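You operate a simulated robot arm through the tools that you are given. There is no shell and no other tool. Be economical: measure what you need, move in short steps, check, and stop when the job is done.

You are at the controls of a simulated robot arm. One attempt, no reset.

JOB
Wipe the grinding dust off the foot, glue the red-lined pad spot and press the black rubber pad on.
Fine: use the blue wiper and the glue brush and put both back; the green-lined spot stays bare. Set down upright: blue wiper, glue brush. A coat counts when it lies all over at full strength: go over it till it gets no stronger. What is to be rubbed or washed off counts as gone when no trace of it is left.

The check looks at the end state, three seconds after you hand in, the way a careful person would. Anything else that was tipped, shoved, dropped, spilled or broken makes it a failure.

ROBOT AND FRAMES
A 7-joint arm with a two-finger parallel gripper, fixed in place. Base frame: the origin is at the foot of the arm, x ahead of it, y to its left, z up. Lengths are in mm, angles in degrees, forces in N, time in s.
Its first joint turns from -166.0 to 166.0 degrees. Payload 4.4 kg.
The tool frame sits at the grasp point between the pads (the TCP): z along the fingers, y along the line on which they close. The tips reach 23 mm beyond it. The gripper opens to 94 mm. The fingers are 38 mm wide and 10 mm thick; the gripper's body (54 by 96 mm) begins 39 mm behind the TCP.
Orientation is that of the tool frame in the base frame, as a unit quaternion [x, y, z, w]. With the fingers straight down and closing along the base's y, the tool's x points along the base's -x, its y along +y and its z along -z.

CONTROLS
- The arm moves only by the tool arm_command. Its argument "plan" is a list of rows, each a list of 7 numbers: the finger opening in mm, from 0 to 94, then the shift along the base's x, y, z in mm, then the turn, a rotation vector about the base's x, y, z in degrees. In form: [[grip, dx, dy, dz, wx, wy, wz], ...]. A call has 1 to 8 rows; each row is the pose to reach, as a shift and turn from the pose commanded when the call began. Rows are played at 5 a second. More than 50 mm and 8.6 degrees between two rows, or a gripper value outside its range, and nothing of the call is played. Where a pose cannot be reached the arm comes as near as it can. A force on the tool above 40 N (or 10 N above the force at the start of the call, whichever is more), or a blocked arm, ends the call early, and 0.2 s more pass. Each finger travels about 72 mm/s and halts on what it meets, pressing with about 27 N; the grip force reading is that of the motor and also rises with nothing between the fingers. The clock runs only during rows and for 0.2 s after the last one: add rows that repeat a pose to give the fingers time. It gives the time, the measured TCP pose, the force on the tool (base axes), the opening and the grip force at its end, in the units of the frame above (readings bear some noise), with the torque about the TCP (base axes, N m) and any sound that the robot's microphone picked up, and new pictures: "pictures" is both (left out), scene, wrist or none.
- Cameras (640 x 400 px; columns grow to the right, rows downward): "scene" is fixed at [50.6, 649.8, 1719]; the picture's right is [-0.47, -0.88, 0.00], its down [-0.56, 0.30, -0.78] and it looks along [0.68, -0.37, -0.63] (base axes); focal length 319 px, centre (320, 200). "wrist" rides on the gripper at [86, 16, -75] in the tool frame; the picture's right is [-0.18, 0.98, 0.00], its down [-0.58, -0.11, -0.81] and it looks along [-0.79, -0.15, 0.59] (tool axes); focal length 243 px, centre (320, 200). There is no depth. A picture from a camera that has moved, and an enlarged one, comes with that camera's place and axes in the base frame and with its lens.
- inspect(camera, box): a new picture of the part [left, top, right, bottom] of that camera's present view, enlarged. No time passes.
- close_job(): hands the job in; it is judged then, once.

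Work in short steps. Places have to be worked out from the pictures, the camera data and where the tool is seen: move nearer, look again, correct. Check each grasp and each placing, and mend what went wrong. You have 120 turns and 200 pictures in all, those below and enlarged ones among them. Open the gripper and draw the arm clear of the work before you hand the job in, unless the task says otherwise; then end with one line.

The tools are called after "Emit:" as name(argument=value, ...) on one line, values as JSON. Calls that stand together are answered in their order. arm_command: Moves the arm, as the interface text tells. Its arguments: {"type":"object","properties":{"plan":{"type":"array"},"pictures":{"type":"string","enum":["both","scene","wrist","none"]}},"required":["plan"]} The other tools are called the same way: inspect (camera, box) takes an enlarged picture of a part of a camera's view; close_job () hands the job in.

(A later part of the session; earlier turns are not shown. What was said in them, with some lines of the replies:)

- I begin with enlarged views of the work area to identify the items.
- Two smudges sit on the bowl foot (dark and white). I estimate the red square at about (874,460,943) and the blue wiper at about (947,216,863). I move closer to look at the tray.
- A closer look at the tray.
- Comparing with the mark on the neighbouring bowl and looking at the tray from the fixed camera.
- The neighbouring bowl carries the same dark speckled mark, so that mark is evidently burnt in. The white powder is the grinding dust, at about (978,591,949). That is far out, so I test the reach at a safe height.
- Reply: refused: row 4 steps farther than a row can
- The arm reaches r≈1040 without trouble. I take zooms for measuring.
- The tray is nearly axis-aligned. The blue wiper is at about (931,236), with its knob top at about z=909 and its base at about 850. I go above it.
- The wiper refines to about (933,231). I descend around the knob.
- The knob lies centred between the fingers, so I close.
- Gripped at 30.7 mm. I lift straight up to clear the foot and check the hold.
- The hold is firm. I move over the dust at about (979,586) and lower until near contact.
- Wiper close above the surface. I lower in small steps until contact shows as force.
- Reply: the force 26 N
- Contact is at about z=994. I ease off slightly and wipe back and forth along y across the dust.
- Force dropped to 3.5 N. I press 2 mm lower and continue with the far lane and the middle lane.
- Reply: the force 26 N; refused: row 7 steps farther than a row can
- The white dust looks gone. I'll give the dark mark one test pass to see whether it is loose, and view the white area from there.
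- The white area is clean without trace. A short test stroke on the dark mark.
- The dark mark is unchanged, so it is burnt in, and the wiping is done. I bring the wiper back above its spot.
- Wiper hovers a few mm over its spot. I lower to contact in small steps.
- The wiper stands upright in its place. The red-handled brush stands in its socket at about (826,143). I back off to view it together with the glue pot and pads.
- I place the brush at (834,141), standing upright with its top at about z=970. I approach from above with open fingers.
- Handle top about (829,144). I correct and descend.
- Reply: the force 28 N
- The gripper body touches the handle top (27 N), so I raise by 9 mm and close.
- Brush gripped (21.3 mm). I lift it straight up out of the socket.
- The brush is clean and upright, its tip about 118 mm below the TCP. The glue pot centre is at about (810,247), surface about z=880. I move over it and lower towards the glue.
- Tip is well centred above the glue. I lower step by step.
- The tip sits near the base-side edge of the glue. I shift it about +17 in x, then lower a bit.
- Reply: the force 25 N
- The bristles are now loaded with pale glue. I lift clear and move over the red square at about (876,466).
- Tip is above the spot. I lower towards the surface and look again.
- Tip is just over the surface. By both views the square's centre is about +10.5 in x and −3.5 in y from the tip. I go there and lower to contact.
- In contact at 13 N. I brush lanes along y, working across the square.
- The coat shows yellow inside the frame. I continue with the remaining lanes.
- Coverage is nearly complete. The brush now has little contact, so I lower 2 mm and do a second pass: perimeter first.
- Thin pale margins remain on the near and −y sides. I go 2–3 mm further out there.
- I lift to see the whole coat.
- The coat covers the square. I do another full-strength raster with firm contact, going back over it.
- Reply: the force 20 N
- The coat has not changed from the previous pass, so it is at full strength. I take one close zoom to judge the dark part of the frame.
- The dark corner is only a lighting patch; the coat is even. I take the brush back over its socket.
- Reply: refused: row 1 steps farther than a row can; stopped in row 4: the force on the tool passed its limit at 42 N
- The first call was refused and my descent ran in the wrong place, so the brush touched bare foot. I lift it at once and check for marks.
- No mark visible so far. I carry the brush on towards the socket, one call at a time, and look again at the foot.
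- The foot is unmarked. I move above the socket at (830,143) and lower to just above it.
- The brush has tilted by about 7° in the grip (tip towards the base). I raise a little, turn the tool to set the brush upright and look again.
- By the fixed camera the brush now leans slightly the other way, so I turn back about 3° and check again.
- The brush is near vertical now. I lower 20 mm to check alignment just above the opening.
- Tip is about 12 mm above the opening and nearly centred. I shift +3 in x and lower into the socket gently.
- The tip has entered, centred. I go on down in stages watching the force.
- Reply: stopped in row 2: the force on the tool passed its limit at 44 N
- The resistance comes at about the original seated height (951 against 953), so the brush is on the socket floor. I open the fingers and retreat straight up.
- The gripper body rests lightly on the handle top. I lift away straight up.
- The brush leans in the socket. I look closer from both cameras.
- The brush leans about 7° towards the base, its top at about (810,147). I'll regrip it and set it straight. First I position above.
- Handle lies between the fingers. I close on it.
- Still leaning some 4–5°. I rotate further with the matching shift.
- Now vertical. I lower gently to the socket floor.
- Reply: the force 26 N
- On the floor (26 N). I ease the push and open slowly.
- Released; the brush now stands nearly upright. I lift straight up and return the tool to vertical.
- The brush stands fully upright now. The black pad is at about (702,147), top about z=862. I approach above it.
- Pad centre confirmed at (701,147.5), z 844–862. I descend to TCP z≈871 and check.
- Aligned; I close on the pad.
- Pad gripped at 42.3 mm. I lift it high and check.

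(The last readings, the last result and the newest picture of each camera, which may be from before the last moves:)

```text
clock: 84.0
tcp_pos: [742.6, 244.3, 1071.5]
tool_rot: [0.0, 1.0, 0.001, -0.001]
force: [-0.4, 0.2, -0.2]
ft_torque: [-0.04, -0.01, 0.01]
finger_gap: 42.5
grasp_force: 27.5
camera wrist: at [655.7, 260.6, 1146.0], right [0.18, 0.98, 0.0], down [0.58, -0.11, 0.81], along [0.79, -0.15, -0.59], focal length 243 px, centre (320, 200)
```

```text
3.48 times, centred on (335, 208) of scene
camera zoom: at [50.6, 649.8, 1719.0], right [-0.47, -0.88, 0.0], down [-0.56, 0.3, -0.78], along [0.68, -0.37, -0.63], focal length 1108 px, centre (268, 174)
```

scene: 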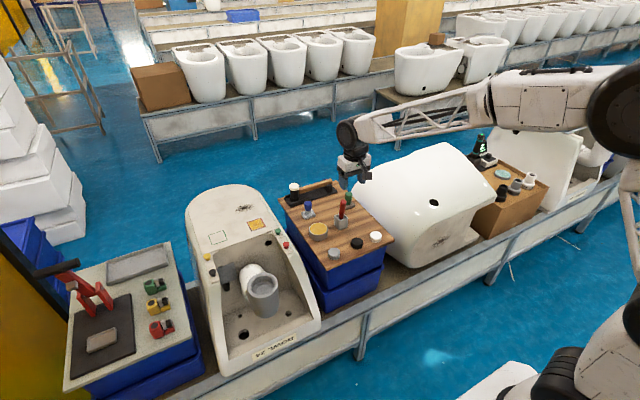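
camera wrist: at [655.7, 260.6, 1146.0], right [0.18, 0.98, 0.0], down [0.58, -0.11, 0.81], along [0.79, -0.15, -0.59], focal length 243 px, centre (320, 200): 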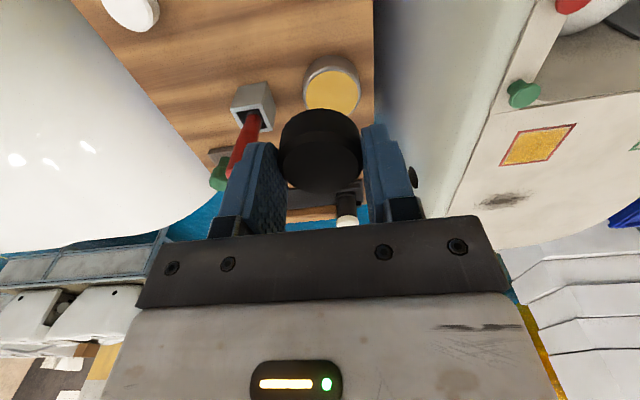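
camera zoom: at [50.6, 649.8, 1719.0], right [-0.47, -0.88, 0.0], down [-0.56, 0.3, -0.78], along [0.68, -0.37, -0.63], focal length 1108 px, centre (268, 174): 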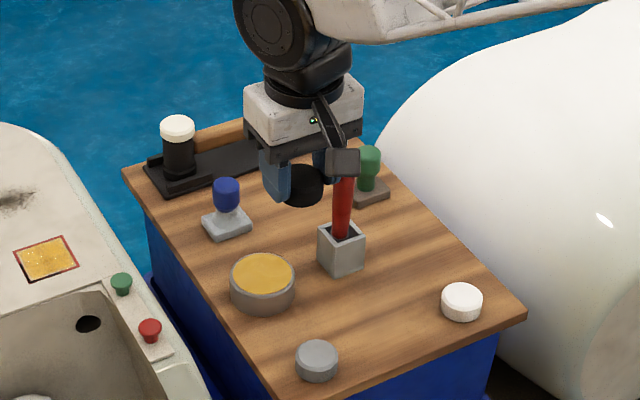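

Pad held well. I carry it above the glued square.

Emit:
arm_command(plan=[[30, 23, 36, 0, 0, 0, 0], [30, 46, 72, 0, 0, 0, 0], [30, 69, 109, 0, 0, 0, 0], [30, 92, 146, 0, 0, 0, 0], [30, 115, 182, 0, 0, 0, 0], [30, 138, 219, -10, 0, 0, 0], [30, 138, 219, -50, 0, 0, 0]], pictures="none")

Emit:
inspect(camera="wrist", box=[240, 20, 420, 200])

Emit:
inspect(camera="scene", box=[230, 190, 290, 240])

```text
clock: 85.6
tcp_pos: [881.6, 464.2, 1023.1]
tool_rot: [0.0, 1.0, 0.003, 0.0]
force: [0.6, 0.5, 0.5]
ft_torque: [-0.04, 0.04, 0.0]
finger_gap: 42.2
grasp_force: 27.6
```

```text
2.22 times, centred on (330, 110) of wrist
camera zoom: at [794.8, 479.9, 1096.0], right [0.18, 0.98, 0.0], down [0.58, -0.11, 0.81], along [0.79, -0.15, -0.59], focal length 539 px, centre (298, 400)
```

zoom: 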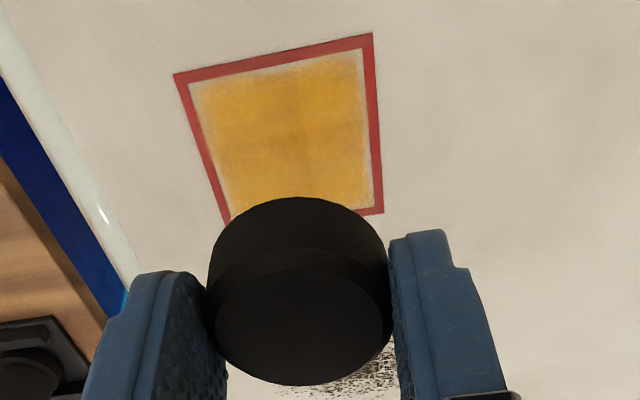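

```text
8.00 times, centred on (260, 215) of scene
camera zoom: at [50.6, 649.8, 1719.0], right [-0.47, -0.88, 0.0], down [-0.56, 0.3, -0.78], along [0.68, -0.37, -0.63], focal length 2549 px, centre (800, 80)
```

zoom: 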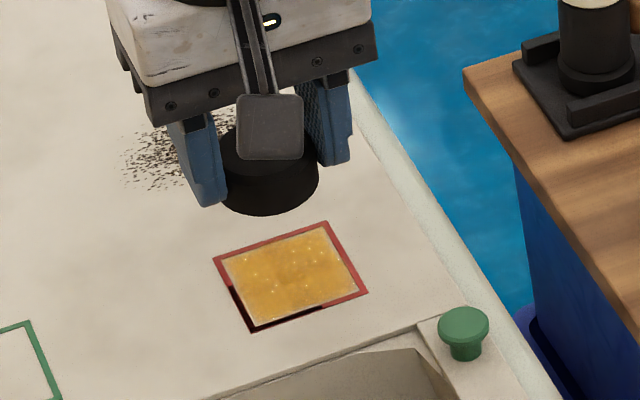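

Square centre computes to (878,462) from both cameras; the pad sits about 2 mm base-side of the TCP. I lower to about 10 mm above the foot and check.

Emit:
arm_command(plan=[[30, -2, -2.5, -15, 0, 0, 0], [30, -2, -2.5, -32, 0, 0, 0], [30, -2, -2.5, -42, 0, 0, 0]], pictures="none")

Emit:
inspect(camera="wrist", box=[240, 60, 420, 210])

Emit:
inspect(camera="scene", box=[235, 195, 285, 240])

```text
clock: 86.4
tcp_pos: [878.7, 461.3, 979.4]
tool_rot: [0.0, 1.0, 0.003, -0.001]
force: [0.0, 0.1, -1.0]
ft_torque: [-0.01, 0.01, -0.02]
finger_gap: 42.1
grasp_force: 27.1
```

```text
2.67 times, centred on (330, 135) of wrist
camera zoom: at [791.8, 477.5, 1052.8], right [0.18, 0.98, 0.0], down [0.58, -0.11, 0.81], along [0.79, -0.15, -0.59], focal length 647 px, centre (293, 373)
```

zoom: 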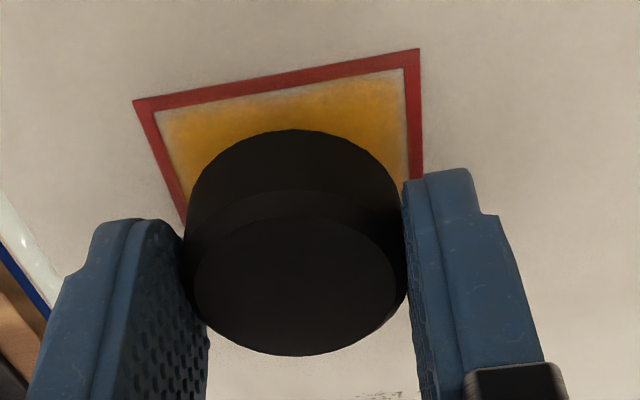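

```text
8.89 times, centred on (260, 218) of scene
camera zoom: at [50.6, 649.8, 1719.0], right [-0.47, -0.88, 0.0], down [-0.56, 0.3, -0.78], along [0.68, -0.37, -0.63], focal length 2832 px, centre (853, 44)
```

zoom: 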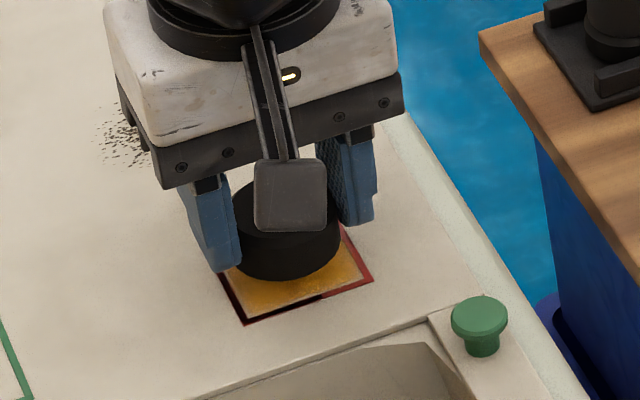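

Nearly aligned; a +2/−1 mm correction, then lower to contact.

Emit:
arm_command(plan=[[30, 2, -1, -3, 0, 0, 0], [30, 2, -1, -5, 0, 0, 0], [30, 2, -1, -7, 0, 0, 0]], pictures="none")

Emit:
inspect(camera="wrist", box=[240, 60, 420, 210])

Emit:
inspect(camera="scene", box=[235, 195, 285, 240])

```text
clock: 87.2
tcp_pos: [879.9, 460.0, 971.6]
tool_rot: [0.0, 1.0, 0.002, 0.0]
force: [-0.4, 0.6, 0.0]
ft_torque: [0.02, 0.01, -0.02]
finger_gap: 42.3
grasp_force: 26.9
```

```text
2.67 times, centred on (330, 135) of wrist
camera zoom: at [793.5, 476.4, 1045.9], right [0.18, 0.98, 0.0], down [0.58, -0.11, 0.81], along [0.79, -0.15, -0.59], focal length 647 px, centre (293, 373)
```

zoom: 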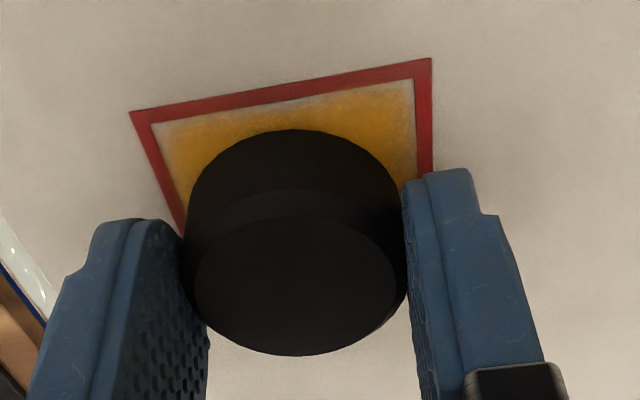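

```text
8.89 times, centred on (260, 218) of scene
camera zoom: at [50.6, 649.8, 1719.0], right [-0.47, -0.88, 0.0], down [-0.56, 0.3, -0.78], along [0.68, -0.37, -0.63], focal length 2832 px, centre (853, 44)
```

zoom: 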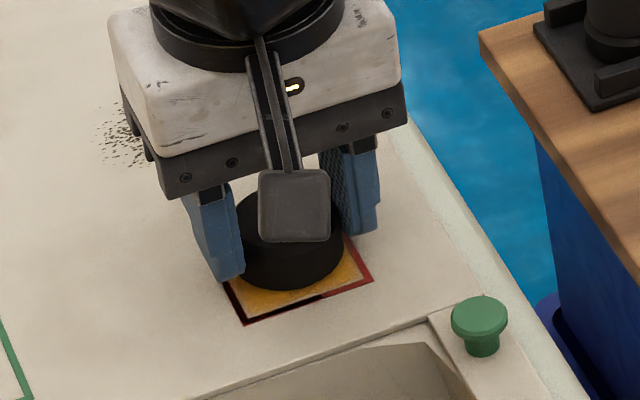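

About 1.5 mm above the glue. Fine correction −1.5/+1 mm, then press down.

Emit:
arm_command(plan=[[30, -1.5, 1, 0, 0, 0, 0], [30, -1.5, 1, -1.5, 0, 0, 0], [30, -1.5, 1, -3, 0, 0, 0], [30, -1.5, 1, -4, 0, 0, 0]], pictures="none")

Emit:
inspect(camera="wrist", box=[240, 60, 420, 210])

```text
clock: 88.2
tcp_pos: [877.9, 461.9, 970.1]
tool_rot: [-0.001, 1.0, 0.002, 0.001]
force: [-5.1, -1.0, 22.7]
ft_torque: [-0.13, 0.0, -0.01]
finger_gap: 42.2
grasp_force: 26.9
```

```text
2.67 times, centred on (330, 135) of wrist
camera zoom: at [791.8, 477.4, 1044.0], right [0.18, 0.98, 0.01], down [0.58, -0.11, 0.81], along [0.79, -0.15, -0.59], focal length 647 px, centre (293, 373)
```

zoom: 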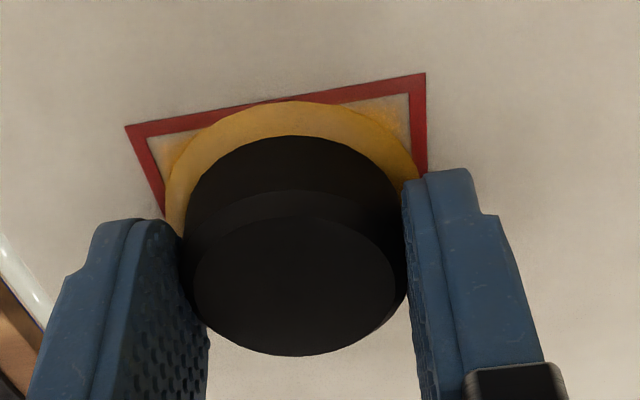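

Contact with a glue bead squeezed out around the pad. I press a bit firmer and hold for a second.

Emit:
arm_command(plan=[[30, 0, 0, -0.7, 0, 0, 0], [30, 0, 0, -0.7, 0, 0, 0], [30, 0, 0, -0.7, 0, 0, 0], [30, 0, 0, -0.7, 0, 0, 0], [30, 0, 0, -0.7, 0, 0, 0], [30, 0, 0, -0.7, 0, 0, 0], [30, 0, 0, -0.7, 0, 0, 0]], pictures="none")

```text
clock: 89.0
tcp_pos: [879.3, 461.3, 969.3]
tool_rot: [0.001, 1.0, 0.003, 0.001]
force: [0.8, 1.7, 2.9]
ft_torque: [0.01, -0.02, 0.02]
finger_gap: 41.9
grasp_force: 26.8
stopped in row 4: the force on the tool passed its limit at 42 N (the readings are from after the stop); the commanded pose is now the measured one
```

Pressed with over 40 N. Now I open the fingers slowly and lift away.

Emit:
arm_command(plan=[[42, 0, 0, 0, 0, 0, 0], [50, 0, 0, 0, 0, 0, 0], [62, 0, 0, 0, 0, 0, 0], [66, 0, 0, 0, 0, 0, 0], [66, 0, 0, 25, 0, 0, 0], [66, 0, 0, 65, 0, 0, 0], [66, -40, 0, 90, 0, 0, 0], [66, -80, 0, 110, 0, 0, 0]], pictures="wrist")

Emit:
inspect(camera="wrist", box=[240, 20, 400, 140])

Emit:
inspect(camera="scene", box=[235, 195, 285, 240])

```text
clock: 90.8
tcp_pos: [798.4, 460.6, 1078.8]
tool_rot: [0.001, 1.0, 0.002, 0.002]
force: [0.0, 0.8, 0.2]
ft_torque: [-0.02, 0.0, -0.02]
finger_gap: 65.9
grasp_force: 0.0
camera wrist: at [712.4, 476.9, 1152.5], right [0.18, 0.98, 0.0], down [0.58, -0.11, 0.81], along [0.79, -0.15, -0.59], focal length 243 px, centre (320, 200)
```

wrist: 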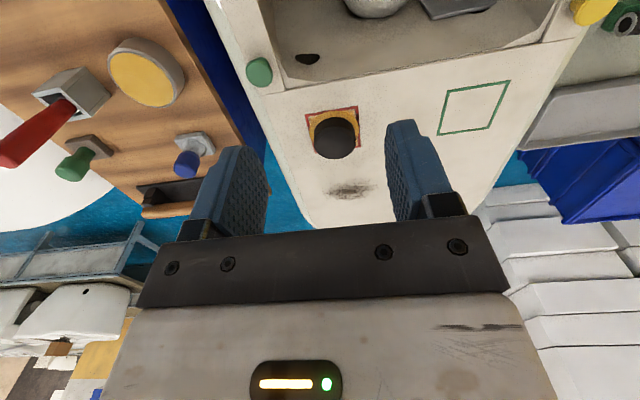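

```text
3.33 times, centred on (320, 80) of wrist
camera zoom: at [712.4, 476.9, 1152.5], right [0.18, 0.98, 0.0], down [0.58, -0.11, 0.81], along [0.79, -0.15, -0.59], focal length 809 px, centre (320, 600)
```

zoom: 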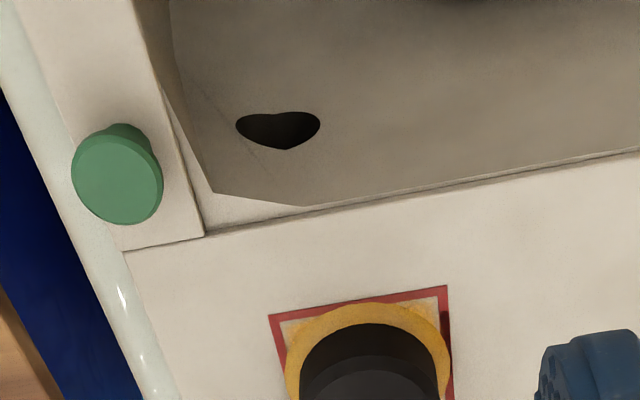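

```text
8.89 times, centred on (260, 218) of scene
camera zoom: at [50.6, 649.8, 1719.0], right [-0.47, -0.88, 0.0], down [-0.56, 0.3, -0.78], along [0.68, -0.37, -0.63], focal length 2832 px, centre (853, 44)
```

zoom: 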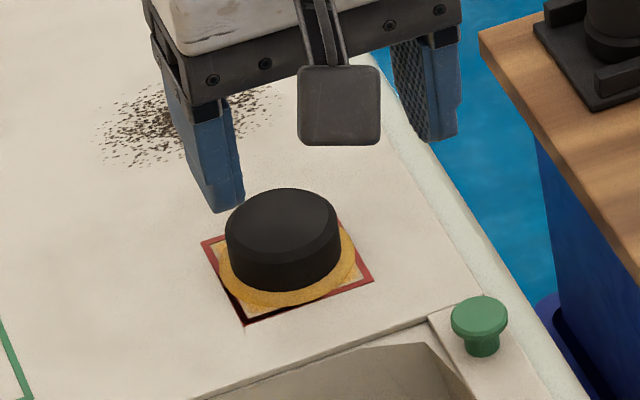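

The pad sits flat on the glued square. I draw the arm clear and take a final look.

Emit:
arm_command(plan=[[80, -40, 0, 25, 0, 0, 0], [90, -80, 0, 50, 0, 0, 0], [90, -120, 0, 75, 0, 0, 0], [90, -160, 0, 100, 0, 0, 0], [90, -200, 0, 120, 0, 0, 0], [90, -240, 0, 140, 0, 0, 0]], pictures="scene")

Emit:
inspect(camera="scene", box=[180, 170, 400, 300])

Emit:
inspect(camera="scene", box=[190, 180, 290, 255])

```text
clock: 92.2
tcp_pos: [557.9, 461.7, 1219.0]
tool_rot: [0.0, 1.0, 0.001, 0.002]
force: [-0.1, -0.4, 0.4]
ft_torque: [0.01, -0.02, 0.01]
finger_gap: 89.8
grasp_force: 0.1
```

scene: 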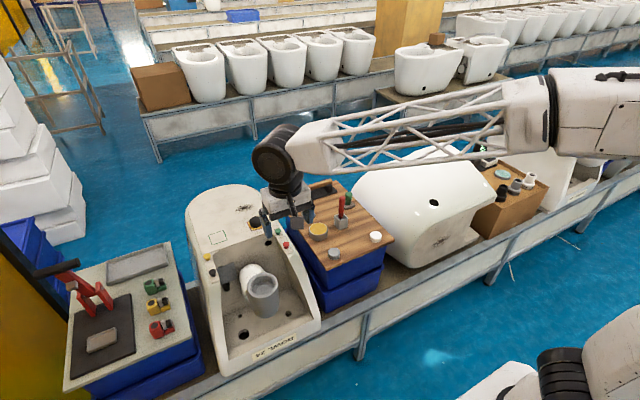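

```text
2.91 times, centred on (290, 235) of scene
camera zoom: at [50.6, 649.8, 1719.0], right [-0.47, -0.88, 0.0], down [-0.56, 0.3, -0.78], along [0.68, -0.37, -0.63], focal length 927 px, centre (407, 98)
```

zoom: 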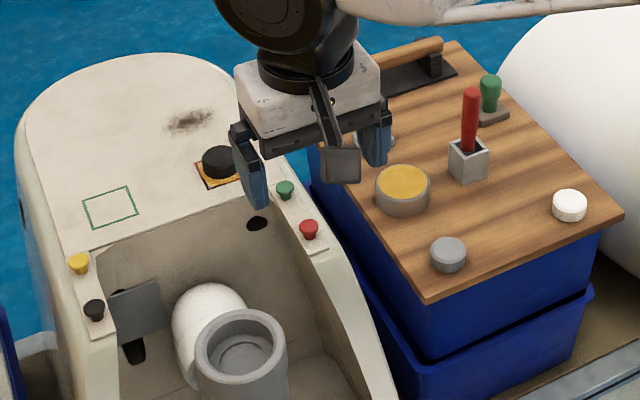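

```text
5.33 times, centred on (240, 218) of scene
camera zoom: at [50.6, 649.8, 1719.0], right [-0.47, -0.88, 0.0], down [-0.56, 0.3, -0.78], along [0.68, -0.37, -0.63], focal length 1699 px, centre (747, 107)
```

zoom: 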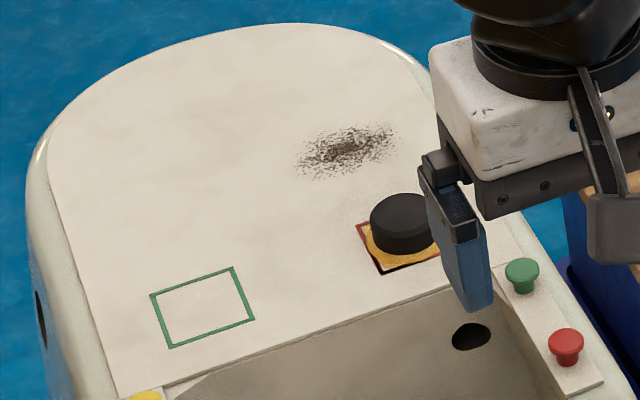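

The dust is gone without trace and the green square is bare. The pad is glued on, the wiper and brush stand upright in place, and the arm is clear.

Emit:
close_job()

```text
The job is handed in.
```

The job is handed in: the white grinding dust is wiped off, the red-lined spot is glued at full strength with the black pad pressed on, the wiper and brush stand upright in their places, and the green-lined spot is bare. The dark speckled mark on the foot stays: a test wipe did not change it and the next bowl has the same mark, so I took it as burnt in. The glue brush also touched bare foot once by mistake but left no visible mark.
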